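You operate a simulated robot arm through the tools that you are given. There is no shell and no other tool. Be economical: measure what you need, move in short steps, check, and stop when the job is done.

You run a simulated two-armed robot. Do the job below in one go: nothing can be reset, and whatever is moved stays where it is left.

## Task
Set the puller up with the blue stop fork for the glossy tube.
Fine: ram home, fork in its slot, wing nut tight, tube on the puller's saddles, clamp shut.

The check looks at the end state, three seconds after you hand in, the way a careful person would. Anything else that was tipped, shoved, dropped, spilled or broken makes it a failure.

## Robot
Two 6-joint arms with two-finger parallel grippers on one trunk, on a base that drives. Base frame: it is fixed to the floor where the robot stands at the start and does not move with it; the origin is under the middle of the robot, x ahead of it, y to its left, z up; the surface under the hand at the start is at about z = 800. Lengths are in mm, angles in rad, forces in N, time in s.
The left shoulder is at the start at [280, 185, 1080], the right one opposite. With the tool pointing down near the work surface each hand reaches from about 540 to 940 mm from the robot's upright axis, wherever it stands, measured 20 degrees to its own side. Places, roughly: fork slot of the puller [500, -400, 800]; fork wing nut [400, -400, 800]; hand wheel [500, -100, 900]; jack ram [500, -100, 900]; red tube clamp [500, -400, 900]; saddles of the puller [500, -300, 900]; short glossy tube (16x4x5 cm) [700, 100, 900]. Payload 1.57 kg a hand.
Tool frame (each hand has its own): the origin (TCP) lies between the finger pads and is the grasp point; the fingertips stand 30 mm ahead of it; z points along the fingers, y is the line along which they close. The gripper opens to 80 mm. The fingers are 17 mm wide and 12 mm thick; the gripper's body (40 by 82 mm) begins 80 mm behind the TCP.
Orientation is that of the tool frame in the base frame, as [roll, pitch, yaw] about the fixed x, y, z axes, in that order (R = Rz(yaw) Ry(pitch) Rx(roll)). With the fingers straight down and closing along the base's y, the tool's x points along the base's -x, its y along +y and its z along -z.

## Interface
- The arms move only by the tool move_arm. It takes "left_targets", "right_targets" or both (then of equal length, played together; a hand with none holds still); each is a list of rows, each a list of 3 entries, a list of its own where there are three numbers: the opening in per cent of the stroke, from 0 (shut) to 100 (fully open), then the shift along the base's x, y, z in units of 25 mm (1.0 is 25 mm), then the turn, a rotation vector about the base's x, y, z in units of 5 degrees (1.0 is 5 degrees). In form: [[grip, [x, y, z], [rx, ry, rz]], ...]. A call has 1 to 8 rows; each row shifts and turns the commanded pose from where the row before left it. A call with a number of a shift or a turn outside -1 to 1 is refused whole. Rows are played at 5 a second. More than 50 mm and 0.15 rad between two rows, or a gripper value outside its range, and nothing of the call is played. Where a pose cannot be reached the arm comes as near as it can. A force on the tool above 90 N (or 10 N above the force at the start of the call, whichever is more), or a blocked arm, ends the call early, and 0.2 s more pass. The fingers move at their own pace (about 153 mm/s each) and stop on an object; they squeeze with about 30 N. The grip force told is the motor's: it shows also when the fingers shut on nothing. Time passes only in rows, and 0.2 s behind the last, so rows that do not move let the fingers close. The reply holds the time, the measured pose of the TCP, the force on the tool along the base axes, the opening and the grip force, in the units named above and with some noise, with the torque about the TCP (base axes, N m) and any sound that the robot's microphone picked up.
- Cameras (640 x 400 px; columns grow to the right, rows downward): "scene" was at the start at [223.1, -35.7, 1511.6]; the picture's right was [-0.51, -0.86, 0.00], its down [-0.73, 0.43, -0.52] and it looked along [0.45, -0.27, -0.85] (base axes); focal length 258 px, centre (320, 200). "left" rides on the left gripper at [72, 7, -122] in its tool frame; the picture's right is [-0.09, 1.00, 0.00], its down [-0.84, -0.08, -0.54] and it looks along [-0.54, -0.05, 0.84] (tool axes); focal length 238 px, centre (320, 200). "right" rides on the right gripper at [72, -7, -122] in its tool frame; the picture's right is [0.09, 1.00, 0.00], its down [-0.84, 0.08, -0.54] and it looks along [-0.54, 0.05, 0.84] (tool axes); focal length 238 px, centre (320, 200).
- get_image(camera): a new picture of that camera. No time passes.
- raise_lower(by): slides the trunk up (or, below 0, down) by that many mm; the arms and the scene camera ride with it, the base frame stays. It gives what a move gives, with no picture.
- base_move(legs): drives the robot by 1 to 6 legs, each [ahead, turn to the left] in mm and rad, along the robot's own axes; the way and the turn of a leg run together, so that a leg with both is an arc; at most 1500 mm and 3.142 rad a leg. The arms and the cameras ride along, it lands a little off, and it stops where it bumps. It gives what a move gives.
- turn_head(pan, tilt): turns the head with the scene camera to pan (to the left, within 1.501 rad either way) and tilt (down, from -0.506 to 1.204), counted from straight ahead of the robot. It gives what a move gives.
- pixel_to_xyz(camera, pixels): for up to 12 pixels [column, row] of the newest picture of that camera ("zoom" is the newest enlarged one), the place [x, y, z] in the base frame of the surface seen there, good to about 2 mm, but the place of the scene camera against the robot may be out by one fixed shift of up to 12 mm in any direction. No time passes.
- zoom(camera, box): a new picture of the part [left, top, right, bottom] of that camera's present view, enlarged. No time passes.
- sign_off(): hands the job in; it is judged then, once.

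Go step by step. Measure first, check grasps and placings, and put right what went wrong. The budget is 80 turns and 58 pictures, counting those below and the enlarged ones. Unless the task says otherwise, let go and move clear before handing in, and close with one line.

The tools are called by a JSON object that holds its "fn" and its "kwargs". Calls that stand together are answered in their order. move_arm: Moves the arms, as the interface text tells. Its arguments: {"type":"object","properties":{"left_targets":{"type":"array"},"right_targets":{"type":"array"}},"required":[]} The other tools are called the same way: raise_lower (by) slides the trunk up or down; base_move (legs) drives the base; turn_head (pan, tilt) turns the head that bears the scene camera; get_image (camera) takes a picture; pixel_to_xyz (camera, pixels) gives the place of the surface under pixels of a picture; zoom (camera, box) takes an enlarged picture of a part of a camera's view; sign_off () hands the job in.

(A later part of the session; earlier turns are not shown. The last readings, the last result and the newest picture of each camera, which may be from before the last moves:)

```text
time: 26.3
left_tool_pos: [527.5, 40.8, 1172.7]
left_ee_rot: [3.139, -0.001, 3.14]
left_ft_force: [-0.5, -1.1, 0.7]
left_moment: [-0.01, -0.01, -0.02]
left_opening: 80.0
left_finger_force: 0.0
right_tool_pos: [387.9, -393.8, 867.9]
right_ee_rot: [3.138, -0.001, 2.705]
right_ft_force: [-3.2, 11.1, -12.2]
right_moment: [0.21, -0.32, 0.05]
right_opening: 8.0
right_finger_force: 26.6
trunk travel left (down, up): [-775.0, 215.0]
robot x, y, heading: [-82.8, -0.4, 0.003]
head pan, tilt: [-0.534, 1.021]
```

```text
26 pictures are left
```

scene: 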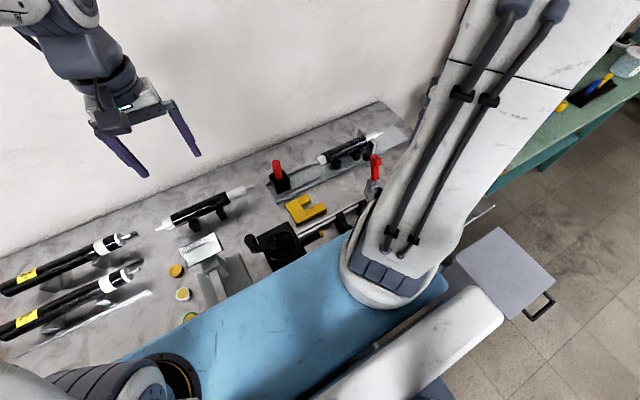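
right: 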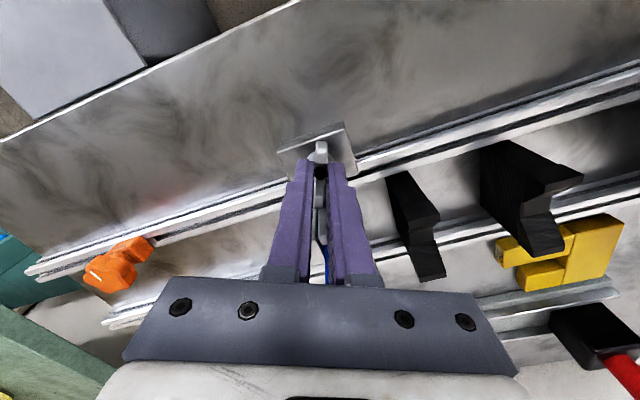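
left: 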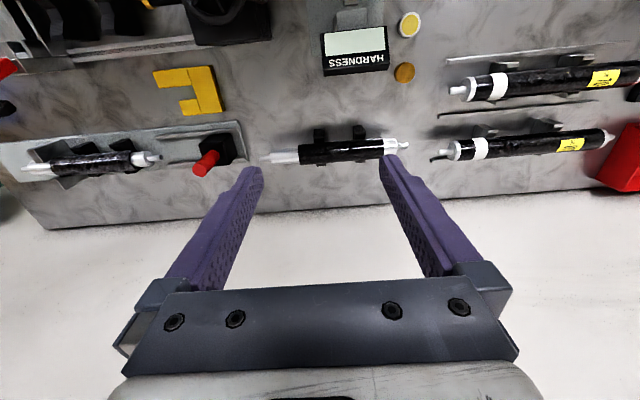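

The nut turns with the hand (50° so far) and draws down (−12 N), so clockwise tightens. Continue 40°, easing down slightly.

{"fn": "move_arm", "kwargs": {"right_targets": [[0, [0.04, 0.04, -0.03], [0, 0, -1]], [0, [0, 0.04, 0], [0, 0, -1]], [0, [0, 0, 0], [0, 0, -1]], [0, [0, 0, 0], [0, 0, -1]], [0, [0, 0, 0], [0, 0, -1]], [0, [0, 0, 0], [0, 0, -1]], [0, [0, 0, 0], [0, 0, -1]], [0, [0, 0, 0], [0, 0, -1]]]}}

```text
time: 28.1
left_tool_pos: [527.7, 42.6, 1173.0]
left_ee_rot: [-3.141, -0.001, -3.141]
left_ft_force: [0.1, 0.3, 0.4]
left_moment: [0.0, 0.01, 0.03]
left_opening: 79.9
left_finger_force: 0.1
right_tool_pos: [389.1, -391.7, 867.6]
right_ee_rot: [3.137, 0.002, 2.007]
right_ft_force: [1.9, 13.7, 10.2]
right_moment: [0.86, 0.18, 0.02]
right_opening: 7.9
right_finger_force: 27.1
trunk travel left (down, up): [-775.0, 215.0]
robot x, y, heading: [-82.4, -0.7, 0.003]
head pan, tilt: [-0.534, 1.021]
```

Torque about z is still small but a side force of 14 N and moment appeared; I'll look before turning further.

{"fn": "get_image", "kwargs": {"camera": "right"}}

```text
25 pictures are left
```

right: 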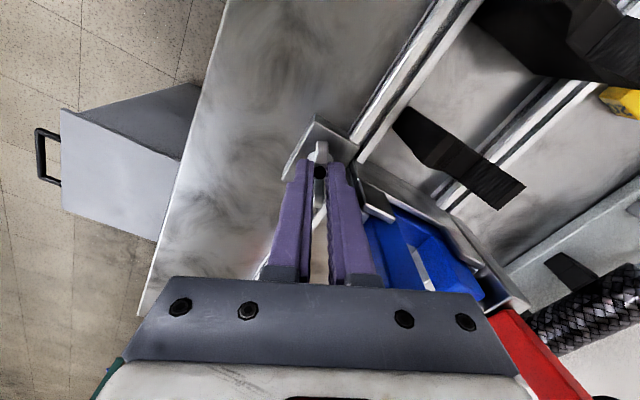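

The wings are still centred between the pads (320,170). I'll release and regrip to relax the side load, then turn on another 30°.

{"fn": "move_arm", "kwargs": {"right_targets": [[25, [0, 0, 0], [0, 0, 0]], [25, [0, 0, 0], [0, 0, 0]], [0, [0, 0, 0], [0, 0, 0]], [0, [0, 0, 0], [0, 0, 0]], [0, [0, 0, 0], [0, 0, -1]], [0, [0, 0, 0], [0, 0, -1]], [0, [0, 0, 0], [0, 0, -1]], [0, [0, 0, 0], [0, 0, -1]]]}}

```text
time: 29.9
left_tool_pos: [528.2, 41.0, 1172.3]
left_ee_rot: [-3.141, -0.001, -3.141]
left_ft_force: [-0.1, 0.7, 0.1]
left_moment: [-0.01, 0.0, 0.01]
left_opening: 79.9
left_finger_force: 0.0
right_tool_pos: [391.3, -391.9, 866.5]
right_ee_rot: [3.136, 0.002, 1.657]
right_ft_force: [11.2, 3.9, 0.7]
right_moment: [-0.14, -0.39, 0.03]
right_opening: 7.8
right_finger_force: 26.5
trunk travel left (down, up): [-775.0, 215.0]
robot x, y, heading: [-81.7, -0.9, 0.001]
head pan, tilt: [-0.534, 1.021]
```

Still turning freely (110° so far). Continue another 40° with a small +x nudge.

{"fn": "move_arm", "kwargs": {"right_targets": [[0, [0.05, -0.03, 0], [0, 0, -1]], [0, [0, -0.03, 0], [0, 0, -1]], [0, [0, 0, 0], [0, 0, -1]], [0, [0, 0, 0], [0, 0, -1]], [0, [0, 0, 0], [0, 0, -1]], [0, [0, 0, 0], [0, 0, -1]], [0, [0, 0, 0], [0, 0, -1]], [0, [0, 0, 0], [0, 0, -1]]]}}

```text
time: 31.7
left_tool_pos: [526.8, 44.4, 1173.2]
left_ee_rot: [-3.139, -0.001, -3.141]
left_ft_force: [-0.4, 0.4, 1.1]
left_moment: [0.04, 0.02, 0.0]
left_opening: 80.1
left_finger_force: 0.0
right_tool_pos: [387.7, -388.3, 868.1]
right_ee_rot: [-3.136, -0.001, 0.963]
right_ft_force: [69.9, 87.6, -4.0]
right_moment: [2.75, -4.36, 1.94]
right_opening: 12.1
right_finger_force: 28.5
trunk travel left (down, up): [-775.0, 215.0]
robot x, y, heading: [-76.4, -0.0, -0.002]
head pan, tilt: [-0.534, 1.021]
```

Torque rose to 1.9 N m with large side force and the pads sprang to 12 mm, so the nut has tightened (or something jammed). I'll open at once, rise, and look.

{"fn": "move_arm", "kwargs": {"right_targets": [[30, [0, 0, 0], [0, 0, 0.5]], [30, [0, 0, 0], [0, 0, 0.5]], [30, [0, 0, 0.2], [0, 0, 0]], [30, [0, 0, 0.8], [0, 0, 0]], [30, [0, 0, 1], [0, 0, 0.5]], [30, [0, 0, 1], [0, 0, 1]], [30, [0, 0, 1], [0, 0, 1]]]}}

{"fn": "get_image", "kwargs": {"camera": "right"}}

```text
time: 33.3
left_tool_pos: [527.3, 41.3, 1173.0]
left_ee_rot: [-3.14, 0.0, -3.141]
left_ft_force: [-0.7, 0.4, 0.2]
left_moment: [0.0, -0.03, 0.0]
left_opening: 79.9
left_finger_force: 0.0
right_tool_pos: [390.2, -394.9, 967.3]
right_ee_rot: [3.138, 0.0, 1.268]
right_ft_force: [0.4, 0.1, 0.3]
right_moment: [0.01, 0.05, 0.0]
right_opening: 24.0
right_finger_force: 0.1
trunk travel left (down, up): [-775.0, 215.0]
robot x, y, heading: [-81.7, -0.3, -0.001]
head pan, tilt: [-0.534, 1.021]
```

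```text
24 pictures are left
```

right: 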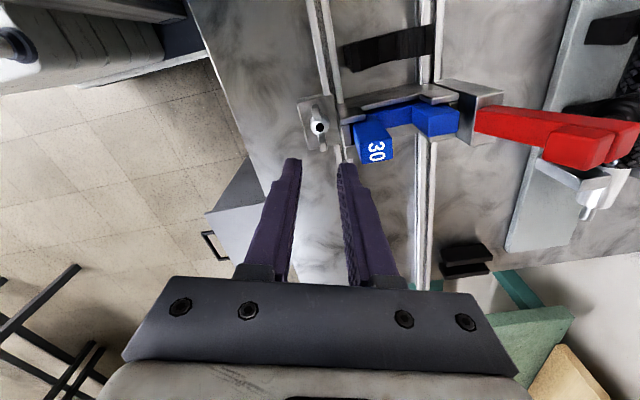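

The fork is still in its slot and the base has not moved. I'll zoom on the nut to read the wing angle.

{"fn": "zoom", "kwargs": {"camera": "right", "box": [280, 70, 400, 190]}}

{"fn": "pixel_to_xyz", "kwargs": {"camera": "zoom", "pixels": [[190, 145], [193, 165], [213, 200], [222, 250], [226, 265], [265, 200], [360, 330], [460, 280]]}}

```text
3.33 times, centred on (340, 130) of right
```

zoom: 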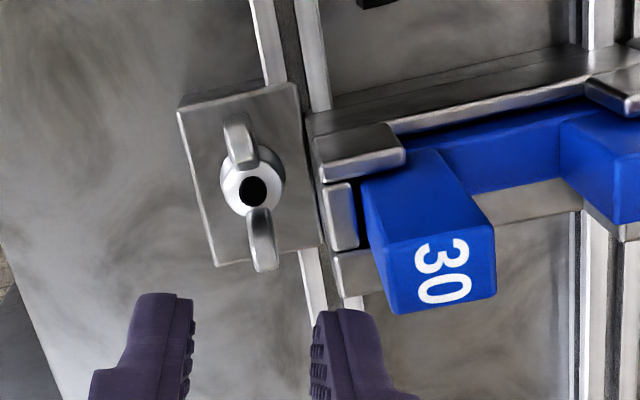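

```text
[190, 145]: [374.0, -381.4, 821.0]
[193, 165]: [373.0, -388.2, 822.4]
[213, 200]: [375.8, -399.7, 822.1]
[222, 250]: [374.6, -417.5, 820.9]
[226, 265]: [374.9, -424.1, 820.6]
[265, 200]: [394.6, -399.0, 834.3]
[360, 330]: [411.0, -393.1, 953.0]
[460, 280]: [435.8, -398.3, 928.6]
```

Wings now lie almost along y (turned ~115°). I'll verify by regripping and testing the torque; first the exact wing points.

{"fn": "pixel_to_xyz", "kwargs": {"camera": "zoom", "pixels": [[238, 130], [240, 150], [258, 225], [265, 255], [262, 240], [253, 190]]}}

{"fn": "move_arm", "kwargs": {"right_targets": [[30, [0, 0, -0.8], [0, 0, 1]], [30, [0, 0, -0.8], [0, 0, 1]], [30, [0, 0, -0.5], [0, 0, 0.8]]]}}

```text
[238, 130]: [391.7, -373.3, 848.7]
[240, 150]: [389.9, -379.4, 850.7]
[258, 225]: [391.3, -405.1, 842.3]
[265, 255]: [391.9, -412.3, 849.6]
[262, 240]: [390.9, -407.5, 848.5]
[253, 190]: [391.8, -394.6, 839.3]
```

```text
time: 34.1
left_tool_pos: [527.2, 39.9, 1172.9]
left_ee_rot: [-3.141, 0.001, -3.141]
left_ft_force: [-0.3, -0.6, 0.3]
left_moment: [-0.01, 0.01, -0.03]
left_opening: 80.2
left_finger_force: 0.1
right_tool_pos: [389.5, -394.1, 914.4]
right_ee_rot: [3.137, 0.0, 1.513]
right_ft_force: [0.2, -0.1, 0.4]
right_moment: [0.03, -0.03, -0.01]
right_opening: 24.0
right_finger_force: 0.0
trunk travel left (down, up): [-775.0, 215.0]
robot x, y, heading: [-84.1, 2.8, -0.004]
head pan, tilt: [-0.534, 1.021]
```

Nut centre (391,-394), wings exactly along y. I'll use a 12 mm opening (to clear the block at x 411), lower and grip.

{"fn": "move_arm", "kwargs": {"right_targets": [[15, [0.06, 0, 0], [0, 0, 0.6]], [15, [0, 0, -0.9], [0, 0, 0]], [15, [0, 0, -0.9], [0, 0, 0]], [0, [0, 0, 0], [0, 0, 0]], [0, [0, 0, 0], [0, 0, 0]]]}}

{"fn": "move_arm", "kwargs": {"right_targets": [[0, [0, 0, 0], [0, 0, -1]], [0, [0, 0, 0], [0, 0, -1]]]}}

```text
time: 35.3
left_tool_pos: [527.2, 42.0, 1173.9]
left_ee_rot: [3.142, 0.001, -3.141]
left_ft_force: [1.0, 0.4, 0.6]
left_moment: [-0.03, -0.01, 0.03]
left_opening: 79.9
left_finger_force: 0.0
right_tool_pos: [393.1, -395.6, 870.6]
right_ee_rot: [3.136, 0.004, 1.562]
right_ft_force: [8.1, 2.3, 27.3]
right_moment: [0.03, -0.29, 0.03]
right_opening: 0.0
right_finger_force: 20.8
trunk travel left (down, up): [-775.0, 215.0]
robot x, y, heading: [-76.6, 0.8, -0.002]
head pan, tilt: [-0.534, 1.021]
```

```text
time: 35.9
left_tool_pos: [526.4, 40.9, 1174.0]
left_ee_rot: [-3.141, 0.0, -3.141]
left_ft_force: [0.2, -0.3, -0.9]
left_moment: [0.0, 0.02, 0.04]
left_opening: 80.2
left_finger_force: 0.0
right_tool_pos: [391.2, -395.8, 870.8]
right_ee_rot: [3.135, 0.002, 1.383]
right_ft_force: [7.2, -2.2, 41.1]
right_moment: [-0.03, -0.35, 0.5]
right_opening: 0.0
right_finger_force: 21.2
trunk travel left (down, up): [-775.0, 215.0]
robot x, y, heading: [-78.3, 1.0, -0.002]
head pan, tilt: [-0.534, 1.021]
```

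The pads closed to 0 between the wings, resting on the hub—the wings are now too far apart for a centred grip; the earlier 1.9 N m stop with wings square is the tight state. I'll undo the twist, rise, and turn the wrist back.

{"fn": "move_arm", "kwargs": {"right_targets": [[0, [0, 0, 0.2], [0, 0, 1]], [0, [0, 0, 0.8], [0, 0, 1]], [0, [0, 0, 1], [0, 0, 1]], [0, [0, 0, 1], [0, 0, 1]], [0, [-0.5, 0, 1], [0, 0, 1]], [0, [-0.5, 0, 1], [0, 0, 1]], [0, [-0.5, 0, 1], [0, 0, 1]], [0, [-0.5, 0.3, 1], [0, 0, 1]]]}}

{"fn": "move_arm", "kwargs": {"right_targets": [[50, [0, 0.5, 0.3], [0, 0, 1]], [50, [0, 0.5, 0.2], [0, 0, 1]], [50, [0, 0.5, 0], [0, 0, 1]], [50, [0, 0.5, 0], [0, 0, 1]], [50, [0, 0.5, 0], [0, 0, 1]], [50, [0, 0.5, 0], [0, 0, 1]], [50, [0, 0.5, 0], [0, 0, 1]], [50, [0, 0.5, 0], [0, 0, 1]]]}}

{"fn": "get_image", "kwargs": {"camera": "right"}}

```text
time: 37.7
left_tool_pos: [527.1, 40.8, 1173.2]
left_ee_rot: [3.141, 0.0, -3.141]
left_ft_force: [-0.5, -0.1, 0.8]
left_moment: [0.0, 0.0, 0.0]
left_opening: 80.0
left_finger_force: 0.1
right_tool_pos: [342.8, -385.3, 1045.2]
right_ee_rot: [3.138, -0.001, 2.087]
right_ft_force: [-0.3, -0.2, -0.3]
right_moment: [0.01, 0.01, -0.04]
right_opening: 0.0
right_finger_force: 21.5
trunk travel left (down, up): [-775.0, 215.0]
robot x, y, heading: [-75.7, 1.6, 0.002]
head pan, tilt: [-0.534, 1.021]
```

```text
time: 39.5
left_tool_pos: [526.6, 40.9, 1173.1]
left_ee_rot: [-3.141, 0.001, -3.141]
left_ft_force: [-0.3, 0.2, 0.6]
left_moment: [-0.01, -0.03, 0.04]
left_opening: 79.9
left_finger_force: 0.1
right_tool_pos: [371.8, -313.9, 1078.6]
right_ee_rot: [3.138, -0.004, 2.786]
right_ft_force: [-0.4, -0.9, 0.4]
right_moment: [-0.01, -0.01, 0.01]
right_opening: 40.0
right_finger_force: 0.0
right hand out of reach, approached as far as the arm can: row 3, 4, 5, 6, 7, 8
trunk travel left (down, up): [-775.0, 215.0]
robot x, y, heading: [-82.5, 0.8, 0.0]
head pan, tilt: [-0.534, 1.021]
```

```text
22 pictures are left
```

right: 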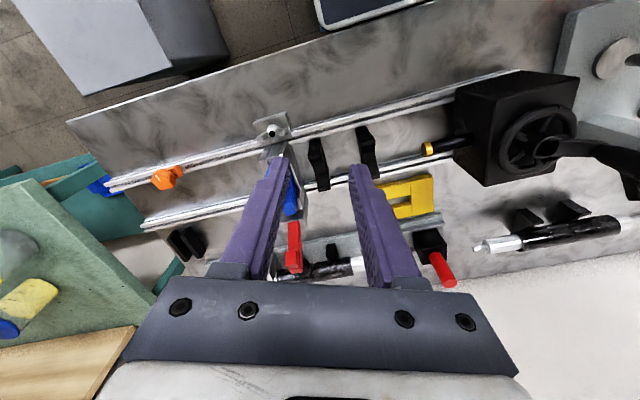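

The wing nut still lies square at (275,130). Now a zoom on the jack and hand wheel at (530,130) with points to find its axis and the crank.

{"fn": "zoom", "kwargs": {"camera": "right", "box": [400, 50, 640, 220]}}

{"fn": "pixel_to_xyz", "kwargs": {"camera": "right", "pixels": [[545, 148], [512, 140], [565, 112], [525, 165], [572, 145], [600, 150], [630, 165], [490, 110], [428, 150], [455, 147], [550, 80], [638, 185]]}}

{"fn": "zoom", "kwargs": {"camera": "scene", "box": [180, 140, 380, 300]}}

```text
2.35 times, centred on (520, 135) of right
```

zoom: 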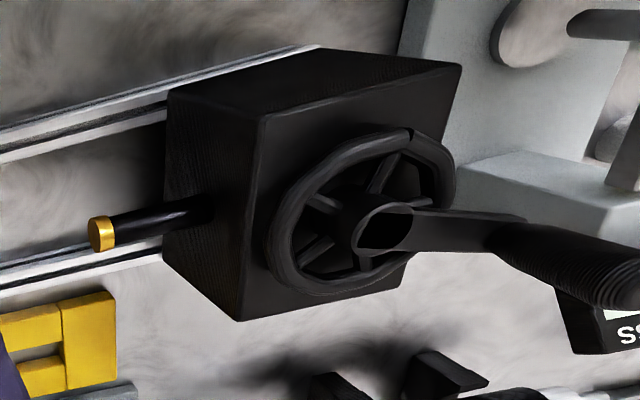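

```text
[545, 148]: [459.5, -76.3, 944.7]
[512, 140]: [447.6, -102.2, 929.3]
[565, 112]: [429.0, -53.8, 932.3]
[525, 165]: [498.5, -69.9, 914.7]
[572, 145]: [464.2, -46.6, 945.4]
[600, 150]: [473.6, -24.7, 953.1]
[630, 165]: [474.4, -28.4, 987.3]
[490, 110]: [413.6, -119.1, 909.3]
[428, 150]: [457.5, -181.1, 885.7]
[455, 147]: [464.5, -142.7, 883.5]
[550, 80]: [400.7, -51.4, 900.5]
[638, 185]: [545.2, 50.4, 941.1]
```

```text
2.50 times, centred on (280, 220) of scene
```

zoom: 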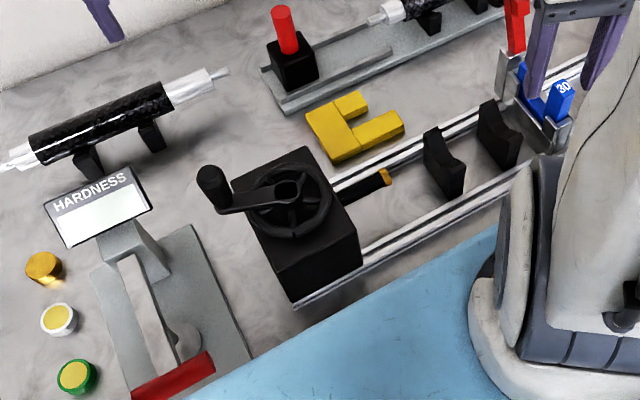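

The wheel lies flat (centre ≈(460,-76), z≈930) with an upright crank handle near (474,-25) up to z≈990+; the ram sticks out to y≈-183 toward the saddles, so it must be wound back in. I'll view it with the left camera.

{"fn": "get_image", "kwargs": {"camera": "left"}}

{"fn": "zoom", "kwargs": {"camera": "left", "box": [160, 0, 360, 130]}}

{"fn": "pixel_to_xyz", "kwargs": {"camera": "zoom", "pixels": [[200, 200], [250, 200], [300, 200], [350, 200], [400, 200], [250, 150], [300, 150], [350, 150], [250, 250], [300, 250], [300, 100], [200, 100]]}}

```text
19 pictures are left
```

left: 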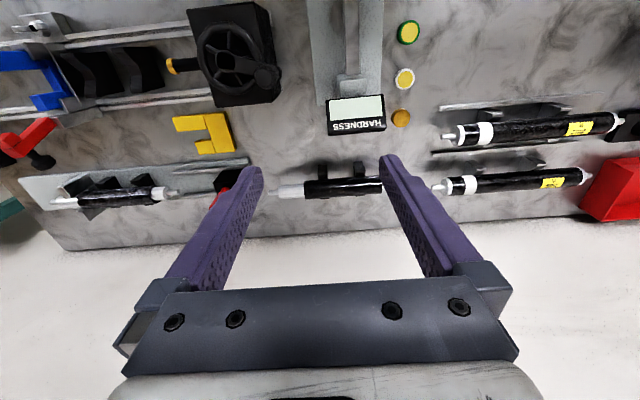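

```text
3.08 times, centred on (260, 65) of left
```

zoom: 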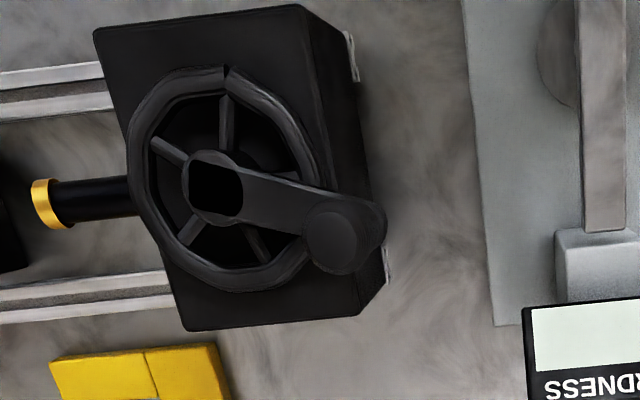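

```text
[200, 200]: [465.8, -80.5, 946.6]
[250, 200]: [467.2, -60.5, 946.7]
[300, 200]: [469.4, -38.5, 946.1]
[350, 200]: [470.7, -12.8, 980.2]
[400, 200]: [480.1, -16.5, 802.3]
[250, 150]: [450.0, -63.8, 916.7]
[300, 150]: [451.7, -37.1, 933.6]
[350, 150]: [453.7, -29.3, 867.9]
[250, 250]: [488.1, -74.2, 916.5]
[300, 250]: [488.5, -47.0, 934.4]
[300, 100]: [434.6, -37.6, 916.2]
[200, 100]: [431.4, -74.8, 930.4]
```

Handle top is the disc at zoom (335,238), the hub at (215,188). I'll sample both.

{"fn": "pixel_to_xyz", "kwargs": {"camera": "zoom", "pixels": [[335, 238], [308, 238], [362, 238], [335, 210], [335, 268], [350, 215], [232, 170], [190, 200], [240, 210], [215, 155], [42, 205], [215, 188]]}}

```text
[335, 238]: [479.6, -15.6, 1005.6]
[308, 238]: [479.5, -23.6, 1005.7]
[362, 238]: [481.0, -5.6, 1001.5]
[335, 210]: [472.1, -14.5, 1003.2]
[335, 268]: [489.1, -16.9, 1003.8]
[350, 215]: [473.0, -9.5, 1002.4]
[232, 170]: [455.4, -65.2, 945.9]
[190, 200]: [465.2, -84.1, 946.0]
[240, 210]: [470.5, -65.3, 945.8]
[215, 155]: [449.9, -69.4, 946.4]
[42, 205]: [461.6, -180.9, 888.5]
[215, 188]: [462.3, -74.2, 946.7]
```

Handle axis ≈(480,-15.5), top 1005; wheel centre ≈(461,-75), crank radius ≈62. I'll bring the left hand down over the handle to TCP z≈990.

{"fn": "move_arm", "kwargs": {"left_targets": [[50, [-0.47, -0.57, -0.9], [0, 0, 0]], [50, [-0.47, -0.57, -0.9], [0, 0, 0]], [50, [-0.47, -0.57, -0.9], [0, 0, 0]], [50, [-0.47, -0.57, -0.9], [0, 0, 0]], [50, [0, 0, -0.93], [0, 0, 0]], [50, [0, 0, -0.93], [0, 0, 0]], [50, [0, 0, -0.93], [0, 0, 0]], [50, [0, 0, -0.93], [0, 0, 0]]]}}

{"fn": "move_arm", "kwargs": {"left_targets": [[0, [0, 0, 0], [0, 0, 0]], [0, [0, 0, 0], [0, 0, 0]]]}}

```text
time: 41.3
left_tool_pos: [480.2, -15.5, 989.6]
left_ee_rot: [3.141, 0.001, 3.141]
left_ft_force: [0.0, 0.3, -0.3]
left_moment: [0.01, -0.04, -0.01]
left_opening: 40.0
left_finger_force: 0.0
right_tool_pos: [371.7, -314.2, 1079.2]
right_ee_rot: [3.137, -0.004, 2.784]
right_ft_force: [0.9, -1.0, -0.5]
right_moment: [-0.02, -0.05, 0.01]
right_opening: 40.0
right_finger_force: 0.0
trunk travel left (down, up): [-775.0, 215.0]
robot x, y, heading: [-79.2, -0.1, -0.002]
head pan, tilt: [-0.534, 1.021]
```

```text
time: 41.9
left_tool_pos: [479.5, -15.9, 988.6]
left_ee_rot: [-3.141, -0.002, 3.14]
left_ft_force: [-2.2, -7.0, -3.8]
left_moment: [0.04, -0.35, 0.01]
left_opening: 22.0
left_finger_force: 35.1
right_tool_pos: [371.5, -313.3, 1078.4]
right_ee_rot: [3.136, -0.003, 2.784]
right_ft_force: [0.0, 0.2, 0.2]
right_moment: [0.0, 0.03, -0.01]
right_opening: 40.1
right_finger_force: 0.1
trunk travel left (down, up): [-775.0, 215.0]
robot x, y, heading: [-80.9, 2.7, -0.002]
head pan, tilt: [-0.534, 1.021]
```

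Handle gripped (22 mm). Turn it counter-clockwise 60° about (461,-75) and see which way the ram goes.

{"fn": "move_arm", "kwargs": {"left_targets": [[0, [-0.43, 0.08, 0], [0, 0, 0]], [0, [-0.43, 0.04, 0], [0, 0, 0]], [0, [-0.42, -0.06, 0], [0, 0, 0]], [0, [-0.42, -0.12, 0], [0, 0, 0]], [0, [-0.38, -0.2, 0], [0, 0, 0]], [0, [-0.35, -0.27, 0], [0, 0, 0]]]}}

{"fn": "zoom", "kwargs": {"camera": "right", "box": [400, 50, 640, 220]}}

{"fn": "pixel_to_xyz", "kwargs": {"camera": "right", "pixels": [[428, 150], [433, 148], [440, 147]]}}

```text
time: 43.3
left_tool_pos: [420.8, -29.3, 989.5]
left_ee_rot: [3.14, -0.001, 3.14]
left_ft_force: [6.3, -9.0, -18.8]
left_moment: [0.27, 0.61, 0.02]
left_opening: 21.9
left_finger_force: 34.6
right_tool_pos: [371.5, -314.4, 1076.8]
right_ee_rot: [3.138, -0.005, 2.784]
right_ft_force: [0.3, 0.0, -0.4]
right_moment: [0.03, 0.0, -0.01]
right_opening: 39.9
right_finger_force: 0.1
trunk travel left (down, up): [-775.0, 215.0]
robot x, y, heading: [-79.0, 3.7, 0.004]
head pan, tilt: [-0.534, 1.021]
```

```text
2.35 times, centred on (520, 135) of right
```

zoom: 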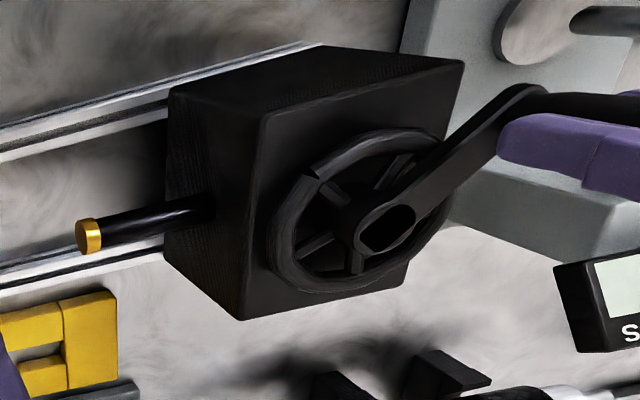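

```text
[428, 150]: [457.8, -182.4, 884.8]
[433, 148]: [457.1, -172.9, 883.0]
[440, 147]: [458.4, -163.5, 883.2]
```

Counter-clockwise pushed the ram out (tip moved from zoom column 88 to 77, about 7 mm), so home is clockwise. I'll wind clockwise 160° and watch the forces.

{"fn": "move_arm", "kwargs": {"left_targets": [[0, [0.73, 0.465, 0.02], [0, 0, 0]], [0, [0.845, 0.187, 0], [0, 0, 0]], [0, [0.858, -0.113, 0], [0, 0, 0]], [0, [0.768, -0.4, 0], [0, 0, 0]], [0, [0.584, -0.638, 0], [0, 0, 0]], [0, [0.331, -0.8, 0], [0, 0, 0]], [0, [0.038, -0.864, 0], [0, 0, 0]], [0, [-0.26, -0.826, 0], [0, 0, 0]]]}}

```text
time: 45.1
left_tool_pos: [515.6, -101.2, 990.3]
left_ee_rot: [3.135, -0.007, 3.14]
left_ft_force: [-16.4, 7.6, -15.9]
left_moment: [-0.03, -0.27, -0.01]
left_opening: 21.5
left_finger_force: 35.0
right_tool_pos: [372.0, -313.1, 1079.5]
right_ee_rot: [3.137, -0.003, 2.783]
right_ft_force: [-0.6, 0.0, 0.1]
right_moment: [0.0, -0.01, 0.0]
right_opening: 40.1
right_finger_force: 0.1
trunk travel left (down, up): [-775.0, 215.0]
robot x, y, heading: [-79.6, -2.2, -0.002]
head pan, tilt: [-0.534, 1.021]
```

Following well with modest forces. Next 160° clockwise.

{"fn": "move_arm", "kwargs": {"left_targets": [[0, [-0.527, -0.686, 0], [0, 0, 0]], [0, [-0.73, -0.465, 0], [0, 0, 0]], [0, [-0.845, -0.187, 0], [0, 0, 0]], [0, [-0.858, 0.113, 0], [0, 0, 0]], [0, [-0.768, 0.4, 0], [0, 0, 0]], [0, [-0.584, 0.638, 0], [0, 0, 0]], [0, [-0.331, 0.8, 0], [0, 0, 0]], [0, [-0.038, 0.864, 0], [0, 0, 0]]]}}

{"fn": "zoom", "kwargs": {"camera": "right", "box": [400, 50, 640, 220]}}

```text
time: 46.9
left_tool_pos: [401.1, -72.8, 991.5]
left_ee_rot: [-3.135, 0.002, 3.14]
left_ft_force: [-0.8, -26.5, -26.8]
left_moment: [0.46, 0.53, 0.0]
left_opening: 22.0
left_finger_force: 34.1
right_tool_pos: [371.3, -316.6, 1078.1]
right_ee_rot: [3.136, -0.003, 2.784]
right_ft_force: [-0.2, -0.3, -0.1]
right_moment: [0.02, -0.01, 0.0]
right_opening: 40.1
right_finger_force: 0.0
trunk travel left (down, up): [-775.0, 215.0]
robot x, y, heading: [-80.2, -0.6, -0.002]
head pan, tilt: [-0.534, 1.021]
```

```text
2.35 times, centred on (520, 135) of right
```

zoom: 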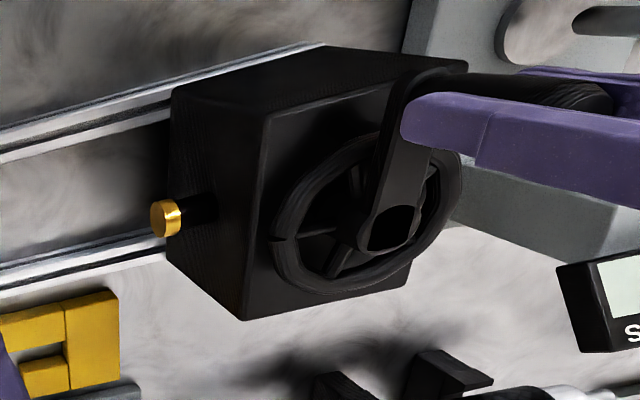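

The ram tip moved back to zoom column ~155; perhaps 100° more. Continue 80° and check for the stop.

{"fn": "move_arm", "kwargs": {"left_targets": [[0, [0.26, 0.826, 0], [0, 0, 0]], [0, [0.527, 0.686, 0], [0, 0, 0]], [0, [0.73, 0.465, 0], [0, 0, 0]], [0, [0.845, 0.187, 0], [0, 0, 0]]]}}

{"fn": "zoom", "kwargs": {"camera": "right", "box": [400, 50, 640, 220]}}

```text
time: 47.9
left_tool_pos: [458.5, -11.6, 991.2]
left_ee_rot: [-3.142, 0.001, 3.139]
left_ft_force: [-0.7, 0.3, 0.2]
left_moment: [0.0, -0.04, -0.02]
left_opening: 0.0
left_finger_force: 20.8
right_tool_pos: [370.3, -314.5, 1078.1]
right_ee_rot: [3.138, -0.003, 2.784]
right_ft_force: [-0.7, 0.8, -0.2]
right_moment: [-0.02, -0.05, 0.02]
right_opening: 40.0
right_finger_force: 0.1
trunk travel left (down, up): [-775.0, 215.0]
robot x, y, heading: [-81.0, -1.3, -0.0]
head pan, tilt: [-0.534, 1.021]
```

```text
2.35 times, centred on (520, 135) of right
```

zoom: 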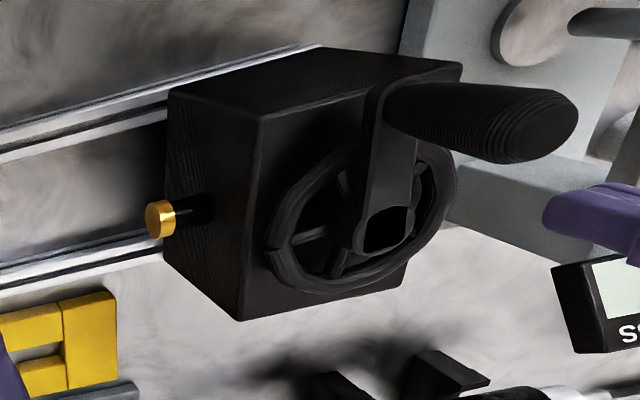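

The grip slipped off the handle (opening 0) with the crank near θ≈172°, possibly at the stop. I'll measure the ram tip, box face and handle now.

{"fn": "pixel_to_xyz", "kwargs": {"camera": "zoom", "pixels": [[150, 220], [165, 215], [190, 208], [212, 205], [210, 240], [545, 130], [520, 125], [560, 110], [480, 105], [395, 120], [385, 200], [500, 150]]}}

{"fn": "get_image", "kwargs": {"camera": "left"}}

```text
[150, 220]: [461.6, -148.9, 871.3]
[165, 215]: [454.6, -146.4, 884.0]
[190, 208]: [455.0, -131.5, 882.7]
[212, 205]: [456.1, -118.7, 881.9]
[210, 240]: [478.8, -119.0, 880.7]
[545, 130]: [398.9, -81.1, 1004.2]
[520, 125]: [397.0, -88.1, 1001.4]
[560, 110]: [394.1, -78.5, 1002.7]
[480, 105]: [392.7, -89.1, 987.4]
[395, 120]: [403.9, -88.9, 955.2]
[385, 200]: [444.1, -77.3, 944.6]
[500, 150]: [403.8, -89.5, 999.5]
```

```text
14 pictures are left
```

left: 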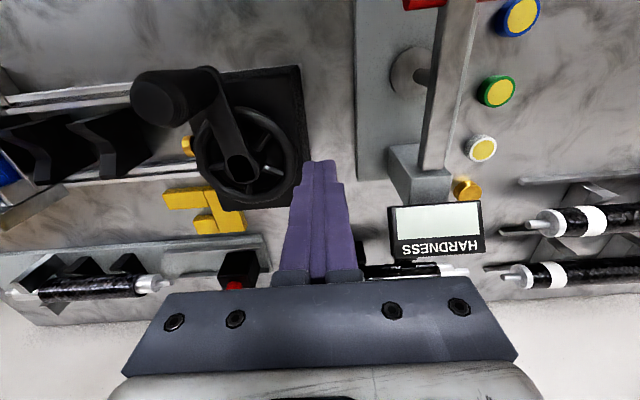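

Ram tip is at y≈-149 with the box face at -119, and the handle is at ≈(398,-82). To tell whether that's the stop, I'll regrip the handle and push further clockwise.

{"fn": "move_arm", "kwargs": {"left_targets": [[0, [0, 0, 1], [0, 0, 0]], [50, [0, 0, 1], [0, 0, 0]], [50, [-0.8, -0.9, 0], [0, 0, 0]], [50, [-0.8, -0.95, 0], [0, 0, 0]], [50, [-0.82, -0.95, 0], [0, 0, 0]], [50, [0, 0, -1], [0, 0, 0]], [50, [0, 0, -1], [0, 0, 0]], [50, [0, 0, -0.2], [0, 0, 0]]]}}

{"fn": "move_arm", "kwargs": {"left_targets": [[0, [0, 0, 0], [0, 0, 0]], [0, [0, 0, 0], [0, 0, 0]]]}}

```text
time: 49.7
left_tool_pos: [398.8, -84.2, 986.4]
left_ee_rot: [3.14, -0.001, -3.141]
left_ft_force: [0.5, -0.7, 0.0]
left_moment: [0.04, 0.0, -0.02]
left_opening: 40.2
left_finger_force: 0.1
right_tool_pos: [371.1, -314.1, 1078.5]
right_ee_rot: [3.137, -0.003, 2.784]
right_ft_force: [0.8, -0.3, 0.5]
right_moment: [0.0, 0.02, -0.02]
right_opening: 39.9
right_finger_force: 0.1
trunk travel left (down, up): [-775.0, 215.0]
robot x, y, heading: [-78.8, 1.4, -0.001]
head pan, tilt: [-0.534, 1.021]
```

```text
time: 50.3
left_tool_pos: [398.4, -83.0, 985.0]
left_ee_rot: [-3.141, 0.0, -3.139]
left_ft_force: [-1.2, -0.9, -1.5]
left_moment: [-0.01, -0.19, 0.01]
left_opening: 22.1
left_finger_force: 35.3
right_tool_pos: [370.1, -313.6, 1078.9]
right_ee_rot: [3.14, -0.003, 2.784]
right_ft_force: [-0.3, 0.3, -0.7]
right_moment: [0.01, -0.01, -0.01]
right_opening: 40.1
right_finger_force: 0.0
trunk travel left (down, up): [-775.0, 215.0]
robot x, y, heading: [-81.4, 0.3, 0.001]
head pan, tilt: [-0.534, 1.021]
```

Regripped (22 mm). Push clockwise 30° in 10° steps.

{"fn": "move_arm", "kwargs": {"left_targets": [[0, [-0.03, 0.44, 0], [0, 0, 0]], [0, [0.06, 0.44, 0], [0, 0, 0]], [0, [0.13, 0.42, 0], [0, 0, 0]]]}}

```text
time: 51.2
left_tool_pos: [421.0, -65.5, 992.8]
left_ee_rot: [-3.089, 0.044, -3.135]
left_ft_force: [64.4, -4.8, 4.7]
left_moment: [-0.1, 0.76, 0.57]
left_opening: 0.0
left_finger_force: 21.2
right_tool_pos: [373.1, -314.2, 1077.8]
right_ee_rot: [3.139, -0.004, 2.786]
right_ft_force: [0.4, -0.2, 0.0]
right_moment: [0.0, 0.05, -0.01]
right_opening: 39.8
right_finger_force: 0.1
trunk travel left (down, up): [-775.0, 215.0]
robot x, y, heading: [-77.7, -0.5, -0.007]
head pan, tilt: [-0.534, 1.021]
stopped in row 3 (left hand): the force on the tool passed its limit at 91 N (the readings are from after the stop); the commanded pose is now the measured one
```

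The force shot past 90 N and the pads slipped off, so the crank is against a hard stop: the ram is home. I'll ease off in +x, rise clear, then check the ram's position.

{"fn": "move_arm", "kwargs": {"left_targets": [[0, [0.3, 0, 0.1], [0, 0, 0]], [0, [0.1, 0, 0.6], [-0.58, -0.5, 0]], [0, [0, 0, 1], [0, 0, 0]], [0, [0, 0, 1], [0, 0, 0]], [0, [0, 0, 1], [0, 0, 0]], [0, [0, 0.5, 1], [0, 0, 0]]]}}

{"fn": "zoom", "kwargs": {"camera": "right", "box": [400, 50, 640, 220]}}

{"fn": "pixel_to_xyz", "kwargs": {"camera": "zoom", "pixels": [[152, 220], [165, 212], [190, 208], [212, 205], [545, 130], [520, 125], [560, 110], [385, 200]]}}

```text
time: 52.6
left_tool_pos: [417.2, -46.4, 1106.1]
left_ee_rot: [-3.064, 0.064, -3.14]
left_ft_force: [0.2, -0.3, -0.6]
left_moment: [0.02, -0.03, -0.03]
left_opening: 0.3
left_finger_force: 21.0
right_tool_pos: [371.1, -314.3, 1078.0]
right_ee_rot: [3.139, -0.001, 2.784]
right_ft_force: [0.3, 0.7, 0.1]
right_moment: [0.0, 0.04, 0.02]
right_opening: 40.1
right_finger_force: 0.1
trunk travel left (down, up): [-775.0, 215.0]
robot x, y, heading: [-79.0, 1.0, -0.002]
head pan, tilt: [-0.534, 1.021]
```

```text
2.35 times, centred on (520, 135) of right
```

zoom: 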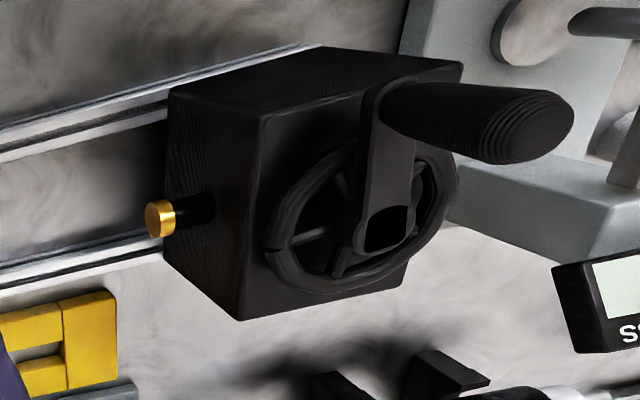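

```text
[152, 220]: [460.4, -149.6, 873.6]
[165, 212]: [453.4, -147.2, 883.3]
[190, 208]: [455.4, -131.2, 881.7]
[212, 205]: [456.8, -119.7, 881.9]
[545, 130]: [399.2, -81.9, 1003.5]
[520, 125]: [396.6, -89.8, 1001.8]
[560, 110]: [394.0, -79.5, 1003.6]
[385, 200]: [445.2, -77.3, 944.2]
```

The handle sits at y≈-83, a few degrees short of where it stopped (slip pushed it back ~1 mm of ram). I'll straighten the left hand and nudge the handle gently toward +y from its -y side with closed fingers.

{"fn": "move_arm", "kwargs": {"left_targets": [[0, [-0.2, -0.7, 0], [0.9, 0.73, 0]], [0, [-0.2, -0.7, 0], [0, 0, 0]], [0, [-0.2, -0.75, 0], [0, 0, 0]], [0, [-0.12, -0.75, 0], [0, 0, 0]], [0, [0, 0, -1], [0, 0, 0]], [0, [0, 0, -1], [0, 0, 0]], [0, [0, 0, -1], [0, 0, 0]], [0, [0, 0, -1], [0, 0, 0]]]}}

```text
time: 54.4
left_tool_pos: [399.9, -120.2, 1006.3]
left_ee_rot: [-3.14, 0.003, 3.14]
left_ft_force: [-1.0, 0.7, 0.0]
left_moment: [0.04, 0.02, 0.0]
left_opening: 0.0
left_finger_force: 21.7
right_tool_pos: [371.1, -315.4, 1077.5]
right_ee_rot: [3.139, -0.003, 2.783]
right_ft_force: [0.5, 0.2, -0.4]
right_moment: [0.01, 0.0, -0.01]
right_opening: 39.8
right_finger_force: 0.0
trunk travel left (down, up): [-775.0, 215.0]
robot x, y, heading: [-78.6, -1.4, -0.008]
head pan, tilt: [-0.534, 1.021]
```

{"fn": "move_arm", "kwargs": {"left_targets": [[0, [0, 0, -0.55], [0, 0, 0]], [0, [0, 0.3, 0], [0, 0, 0]], [0, [0, 0.2, 0], [0, 0, 0]], [0, [0, 0.15, 0], [0, 0, 0]]]}}

```text
time: 55.4
left_tool_pos: [400.6, -104.0, 992.5]
left_ee_rot: [-3.14, 0.004, -3.141]
left_ft_force: [-0.6, 0.3, -0.7]
left_moment: [0.01, 0.01, 0.03]
left_opening: 0.1
left_finger_force: 20.7
right_tool_pos: [371.0, -313.9, 1078.2]
right_ee_rot: [3.138, -0.004, 2.783]
right_ft_force: [0.2, 0.3, 0.4]
right_moment: [-0.03, 0.0, -0.01]
right_opening: 39.8
right_finger_force: 0.2
trunk travel left (down, up): [-775.0, 215.0]
robot x, y, heading: [-80.2, -1.3, -0.003]
head pan, tilt: [-0.534, 1.021]
```

No contact yet. Continue in small steps.

{"fn": "move_arm", "kwargs": {"left_targets": [[0, [0, 0.12, 0], [0, 0, 0]], [0, [0, 0.12, 0], [0, 0, 0]]]}}

{"fn": "move_arm", "kwargs": {"left_targets": [[0, [0, 0.12, 0], [0, 0, 0]]]}}

{"fn": "move_arm", "kwargs": {"left_targets": [[0, [0, 0.12, 0], [0, 0, 0]]]}}

```text
time: 56.0
left_tool_pos: [400.2, -98.2, 992.3]
left_ee_rot: [-3.14, 0.003, -3.141]
left_ft_force: [0.1, -1.5, -0.9]
left_moment: [0.03, 0.03, 0.04]
left_opening: 0.2
left_finger_force: 20.8
right_tool_pos: [371.2, -313.3, 1077.5]
right_ee_rot: [3.138, -0.004, 2.785]
right_ft_force: [-0.7, -0.2, -0.3]
right_moment: [0.01, 0.05, -0.01]
right_opening: 40.1
right_finger_force: 0.1
trunk travel left (down, up): [-775.0, 215.0]
robot x, y, heading: [-77.3, 1.4, -0.005]
head pan, tilt: [-0.534, 1.021]
```

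```text
time: 56.4
left_tool_pos: [400.2, -98.0, 992.0]
left_ee_rot: [-3.135, 0.006, 3.141]
left_ft_force: [0.0, -12.8, -3.4]
left_moment: [0.06, 0.01, -0.04]
left_opening: 0.0
left_finger_force: 21.2
right_tool_pos: [370.3, -314.9, 1079.0]
right_ee_rot: [3.138, -0.003, 2.783]
right_ft_force: [0.7, -0.1, 0.0]
right_moment: [-0.01, 0.02, 0.01]
right_opening: 40.2
right_finger_force: 0.1
trunk travel left (down, up): [-775.0, 215.0]
robot x, y, heading: [-75.2, -0.9, -0.003]
head pan, tilt: [-0.534, 1.021]
```

```text
time: 56.8
left_tool_pos: [400.6, -96.6, 992.1]
left_ee_rot: [-3.132, 0.006, 3.141]
left_ft_force: [-3.5, -32.1, -9.2]
left_moment: [0.17, 0.01, 0.06]
left_opening: 0.0
left_finger_force: 21.4
right_tool_pos: [370.0, -315.9, 1079.5]
right_ee_rot: [3.137, -0.004, 2.782]
right_ft_force: [0.8, -0.1, -0.2]
right_moment: [0.0, 0.03, 0.04]
right_opening: 40.1
right_finger_force: 0.1
trunk travel left (down, up): [-775.0, 215.0]
robot x, y, heading: [-80.8, 2.5, -0.003]
head pan, tilt: [-0.534, 1.021]
```

At -98 the fingers touched and force climbed to 32 N with almost no motion: the crank is at its stop, ram home. Back off, rise, and start turning the left hand −90° on the way to the tube at (704,72).

{"fn": "move_arm", "kwargs": {"left_targets": [[0, [0, -0.5, 0], [0, 0, 0]], [0, [0, 0, 1], [0, 0, 0]], [0, [0, 0, 1], [0, 0, 0]], [0, [0, 0, 1], [0, 0, -1]], [50, [0.5, 0, 1], [0, 0, -1]], [100, [1, 0.5, 1], [0, 0, -1]], [100, [1, 0.8, 0], [0, 0, -1]], [100, [1, 0.8, 0], [0, 0, -1]]]}}

{"fn": "move_arm", "kwargs": {"left_targets": [[100, [1, 0.6, 0], [0, 0, -1]], [100, [1, 0.6, 0], [0, 0, -1]], [100, [1, 0.6, 0], [0, 0, -1]], [100, [1, 0.6, 0], [0, 0, -1]], [100, [1, 0.6, 0], [0, 0, -1]], [100, [1, 0.6, 0], [0, 0, -1]], [100, [1, 0.6, 0], [0, 0, -1]], [100, [0.7, 0.6, 0], [0, 0, -1]]]}}

```text
time: 58.6
left_tool_pos: [488.7, -52.3, 1116.7]
left_ee_rot: [-3.14, 0.002, 2.705]
left_ft_force: [0.2, -0.7, 0.5]
left_moment: [0.0, 0.0, -0.01]
left_opening: 80.0
left_finger_force: 0.0
right_tool_pos: [370.1, -315.4, 1078.3]
right_ee_rot: [3.138, -0.006, 2.783]
right_ft_force: [0.9, 0.3, -0.3]
right_moment: [0.01, -0.04, 0.01]
right_opening: 40.3
right_finger_force: 0.2
trunk travel left (down, up): [-775.0, 215.0]
robot x, y, heading: [-80.2, 0.2, -0.004]
head pan, tilt: [-0.534, 1.021]
```

```text
time: 60.4
left_tool_pos: [680.0, 67.1, 1116.0]
left_ee_rot: [-3.138, 0.002, 2.005]
left_ft_force: [-0.2, 0.8, -0.1]
left_moment: [0.0, 0.01, -0.01]
left_opening: 80.1
left_finger_force: 0.0
right_tool_pos: [371.4, -314.2, 1078.4]
right_ee_rot: [3.138, -0.006, 2.784]
right_ft_force: [-0.7, -0.4, -0.1]
right_moment: [0.05, 0.01, 0.0]
right_opening: 39.8
right_finger_force: 0.1
trunk travel left (down, up): [-775.0, 215.0]
robot x, y, heading: [-80.0, 0.7, -0.002]
head pan, tilt: [-0.534, 1.021]
```

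Finish the turn (25° more) and lower to ~1000; at the same time send the right hand aside to y≈-500, clear of the saddles.

{"fn": "move_arm", "kwargs": {"left_targets": [[100, [0.2, 0.04, -0.9], [0, 0, -1]], [100, [0.2, 0.04, -0.9], [0, 0, -1]], [100, [0.2, 0.04, -0.9], [0, 0, -1]], [100, [0.2, 0.04, -0.9], [0, 0, -1]], [100, [0.18, 0.04, -0.9], [0, 0, -1]], [100, [0, 0, 0], [0, 0, 0]], [100, [0, 0, 0], [0, 0, 0]], [100, [0, 0, 0], [0, 0, 0]]], "right_targets": [[50, [0, -1, 0], [0, 0, 1]], [50, [0, -1, 0], [0, 0, 1]], [50, [0, -1, 0], [0, 0, 1]], [50, [0, -1, 0], [0, 0, 1]], [50, [0.5, -1, 0], [0, 0, 0.4]], [50, [0.5, -1, 0], [0, 0, 0]], [50, [0.5, -1, 0], [0, 0, 0]], [50, [0.5, -1, 0], [0, 0, 0]]]}}

{"fn": "get_image", "kwargs": {"camera": "left"}}

```text
time: 62.2
left_tool_pos: [703.7, 72.6, 1004.3]
left_ee_rot: [3.141, 0.003, 1.57]
left_ft_force: [-0.6, 0.9, -0.6]
left_moment: [-0.04, -0.05, 0.03]
left_opening: 80.0
left_finger_force: 0.1
right_tool_pos: [421.0, -515.1, 1079.9]
right_ee_rot: [3.138, -0.004, -3.115]
right_ft_force: [0.3, 0.0, -0.2]
right_moment: [-0.02, -0.01, 0.0]
right_opening: 40.4
right_finger_force: 0.0
trunk travel left (down, up): [-775.0, 215.0]
robot x, y, heading: [-81.9, 0.4, -0.004]
head pan, tilt: [-0.534, 1.021]
```

```text
12 pictures are left
```

left: 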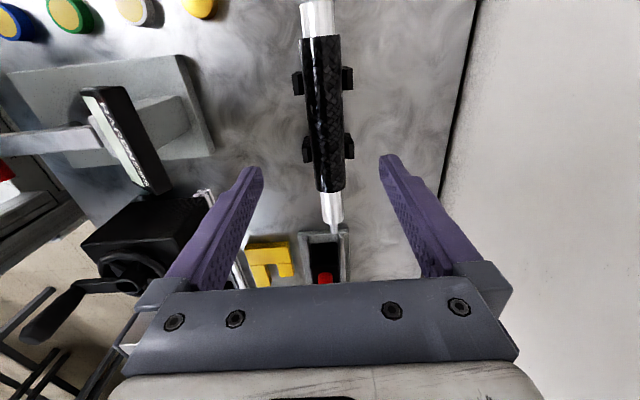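

The tube is between the open fingers (px 325,110). I'll measure its body ends, supports and diameter.

{"fn": "pixel_to_xyz", "kwargs": {"camera": "left", "pixels": [[321, 38], [324, 80], [327, 120], [332, 190], [306, 110], [341, 110], [299, 83], [308, 150], [348, 80], [333, 215], [318, 15], [336, 228]]}}

```text
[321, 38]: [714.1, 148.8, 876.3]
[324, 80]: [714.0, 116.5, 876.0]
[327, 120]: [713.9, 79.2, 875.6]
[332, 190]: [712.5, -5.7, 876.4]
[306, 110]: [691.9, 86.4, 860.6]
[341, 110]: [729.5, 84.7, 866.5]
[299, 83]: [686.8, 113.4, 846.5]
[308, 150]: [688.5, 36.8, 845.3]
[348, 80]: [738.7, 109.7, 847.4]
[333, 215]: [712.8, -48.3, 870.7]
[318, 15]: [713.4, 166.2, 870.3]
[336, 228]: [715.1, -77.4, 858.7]
```

Tube axis: x≈712, z≈856, body y from -9 to 150. Lower the hand to TCP (712,72,858), then close.

{"fn": "move_arm", "kwargs": {"left_targets": [[100, [0.33, -0.03, -0.97], [0, 0, 0]], [100, [0, 0, -0.97], [0, 0, 0]], [100, [0, 0, -0.97], [0, 0, 0]], [100, [0, 0, -0.97], [0, 0, 0]], [100, [0, 0, -0.97], [0, 0, 0]], [100, [0, 0, -0.97], [0, 0, 0]], [100, [0, 0, 0], [0, 0, 0]]]}}

{"fn": "move_arm", "kwargs": {"left_targets": [[0, [0, 0, 0], [0, 0, 0]], [0, [0, 0, 0], [0, 0, 0]], [0, [0, 0, 0], [0, 0, 0]]]}}

```text
time: 63.8
left_tool_pos: [712.6, 71.3, 858.9]
left_ee_rot: [-3.139, 0.004, 1.571]
left_ft_force: [0.7, 1.1, 0.0]
left_moment: [0.02, 0.0, 0.01]
left_opening: 80.0
left_finger_force: 0.0
right_tool_pos: [422.0, -516.1, 1079.0]
right_ee_rot: [3.139, -0.004, -3.115]
right_ft_force: [-0.2, 0.0, 0.8]
right_moment: [0.01, -0.02, -0.02]
right_opening: 39.8
right_finger_force: 0.0
trunk travel left (down, up): [-775.0, 215.0]
robot x, y, heading: [-81.1, -0.8, -0.002]
head pan, tilt: [-0.534, 1.021]
```

```text
time: 64.6
left_tool_pos: [712.0, 71.6, 859.2]
left_ee_rot: [3.142, 0.003, 1.571]
left_ft_force: [-9.3, -0.6, 5.7]
left_moment: [-0.07, 0.18, -0.09]
left_opening: 39.9
left_finger_force: 30.1
right_tool_pos: [420.9, -515.0, 1079.9]
right_ee_rot: [3.138, -0.002, -3.115]
right_ft_force: [0.5, -1.1, -0.4]
right_moment: [-0.02, -0.03, 0.02]
right_opening: 39.9
right_finger_force: 0.1
trunk travel left (down, up): [-775.0, 215.0]
robot x, y, heading: [-75.5, 1.7, -0.003]
head pan, tilt: [-0.534, 1.021]
```

Gripped at 39.9 mm. Lift straight up to ~1055.

{"fn": "move_arm", "kwargs": {"left_targets": [[0, [0, 0, 0.5], [0, 0, 0]], [0, [0, 0, 1], [0, 0, 0]], [0, [0, 0, 1], [0, 0, 0]], [0, [0, 0, 1], [0, 0, 0]], [0, [0, 0, 1], [0, 0, 0]], [0, [0, 0, 1], [0, 0, 0]], [0, [0, 0, 1], [0, 0, 0]], [0, [0, 0, 1], [0, 0, 0]]]}}

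{"fn": "get_image", "kwargs": {"camera": "left"}}

```text
time: 66.4
left_tool_pos: [713.5, 72.7, 1047.3]
left_ee_rot: [3.141, 0.003, 1.572]
left_ft_force: [0.4, 0.3, -3.5]
left_moment: [0.02, 0.02, 0.02]
left_opening: 39.9
left_finger_force: 30.0
right_tool_pos: [419.9, -515.1, 1078.8]
right_ee_rot: [3.138, -0.004, -3.115]
right_ft_force: [0.0, -0.1, 0.4]
right_moment: [0.01, 0.0, 0.01]
right_opening: 40.1
right_finger_force: 0.1
trunk travel left (down, up): [-775.0, 215.0]
robot x, y, heading: [-80.1, -0.3, -0.009]
head pan, tilt: [-0.534, 1.021]
```

```text
11 pictures are left
```

left: 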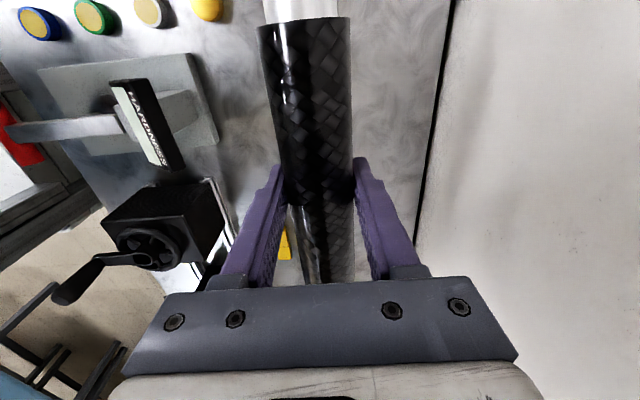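

The tube hangs level. Carry it toward the saddles at (461,-304), first half.

{"fn": "move_arm", "kwargs": {"left_targets": [[0, [-0.4, -0.94, 0.3], [0, 0, 0]], [0, [-0.6, -0.94, 0.2], [0, 0, 0]], [0, [-0.7, -0.94, 0], [0, 0, 0]], [0, [-0.7, -0.94, 0], [0, 0, 0]], [0, [-0.7, -0.94, 0], [0, 0, 0]], [0, [-0.7, -0.94, 0], [0, 0, 0]], [0, [-0.7, -0.94, 0], [0, 0, 0]], [0, [-0.7, -0.94, 0], [0, 0, 0]]]}}

{"fn": "move_arm", "kwargs": {"left_targets": [[0, [-0.7, -0.94, 0], [0, 0, 0]], [0, [-0.7, -0.94, 0], [0, 0, 0]], [0, [-0.7, -0.94, 0], [0, 0, 0]], [0, [-0.7, -0.94, 0], [0, 0, 0]], [0, [-0.7, -0.94, 0], [0, 0, 0]], [0, [-0.7, -0.94, 0], [0, 0, 0]], [0, [-0.7, -0.94, 0], [0, 0, 0]]]}}

{"fn": "zoom", "kwargs": {"camera": "right", "box": [320, 20, 640, 220]}}

```text
time: 68.2
left_tool_pos: [582.4, -116.4, 1059.2]
left_ee_rot: [-3.139, 0.0, 1.571]
left_ft_force: [-0.2, -0.3, -4.2]
left_moment: [0.01, 0.0, -0.01]
left_opening: 39.3
left_finger_force: 29.7
right_tool_pos: [420.8, -515.7, 1078.6]
right_ee_rot: [3.14, -0.006, -3.116]
right_ft_force: [0.2, -0.4, 0.0]
right_moment: [0.02, 0.01, 0.0]
right_opening: 39.9
right_finger_force: 0.1
trunk travel left (down, up): [-775.0, 215.0]
robot x, y, heading: [-83.7, -0.3, -0.005]
head pan, tilt: [-0.534, 1.021]
```

```text
time: 69.8
left_tool_pos: [461.4, -279.7, 1058.6]
left_ee_rot: [-3.14, 0.002, 1.57]
left_ft_force: [-0.4, 0.4, -3.1]
left_moment: [0.01, -0.05, 0.01]
left_opening: 39.5
left_finger_force: 30.1
right_tool_pos: [421.4, -514.3, 1079.1]
right_ee_rot: [3.137, -0.003, -3.115]
right_ft_force: [-0.3, 0.1, -0.1]
right_moment: [-0.01, 0.0, 0.01]
right_opening: 40.0
right_finger_force: 0.1
trunk travel left (down, up): [-775.0, 215.0]
robot x, y, heading: [-79.6, 1.8, -0.005]
head pan, tilt: [-0.534, 1.021]
```

```text
2.00 times, centred on (480, 120) of right
```

zoom: 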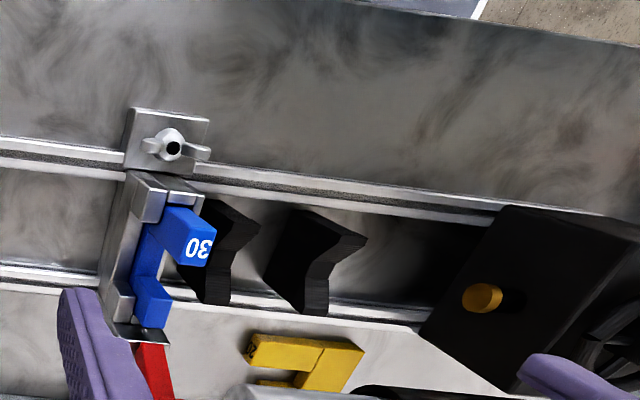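

The nut is square, the fork is in place and the saddles are clear. Measure the saddles, fork inner gap and ram.

{"fn": "pixel_to_xyz", "kwargs": {"camera": "zoom", "pixels": [[330, 225], [360, 240], [322, 268], [315, 300], [325, 280], [335, 255], [230, 225], [218, 270], [215, 290], [190, 215], [150, 295], [482, 297]]}}

```text
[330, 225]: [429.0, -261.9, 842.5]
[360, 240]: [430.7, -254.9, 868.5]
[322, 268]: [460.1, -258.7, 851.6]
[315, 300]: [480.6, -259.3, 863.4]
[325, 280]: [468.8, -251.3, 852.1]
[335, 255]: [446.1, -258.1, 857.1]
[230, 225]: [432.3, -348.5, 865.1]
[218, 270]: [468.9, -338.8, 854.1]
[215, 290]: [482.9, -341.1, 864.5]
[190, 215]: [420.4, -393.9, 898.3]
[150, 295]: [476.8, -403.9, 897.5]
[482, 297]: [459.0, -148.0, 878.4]
```

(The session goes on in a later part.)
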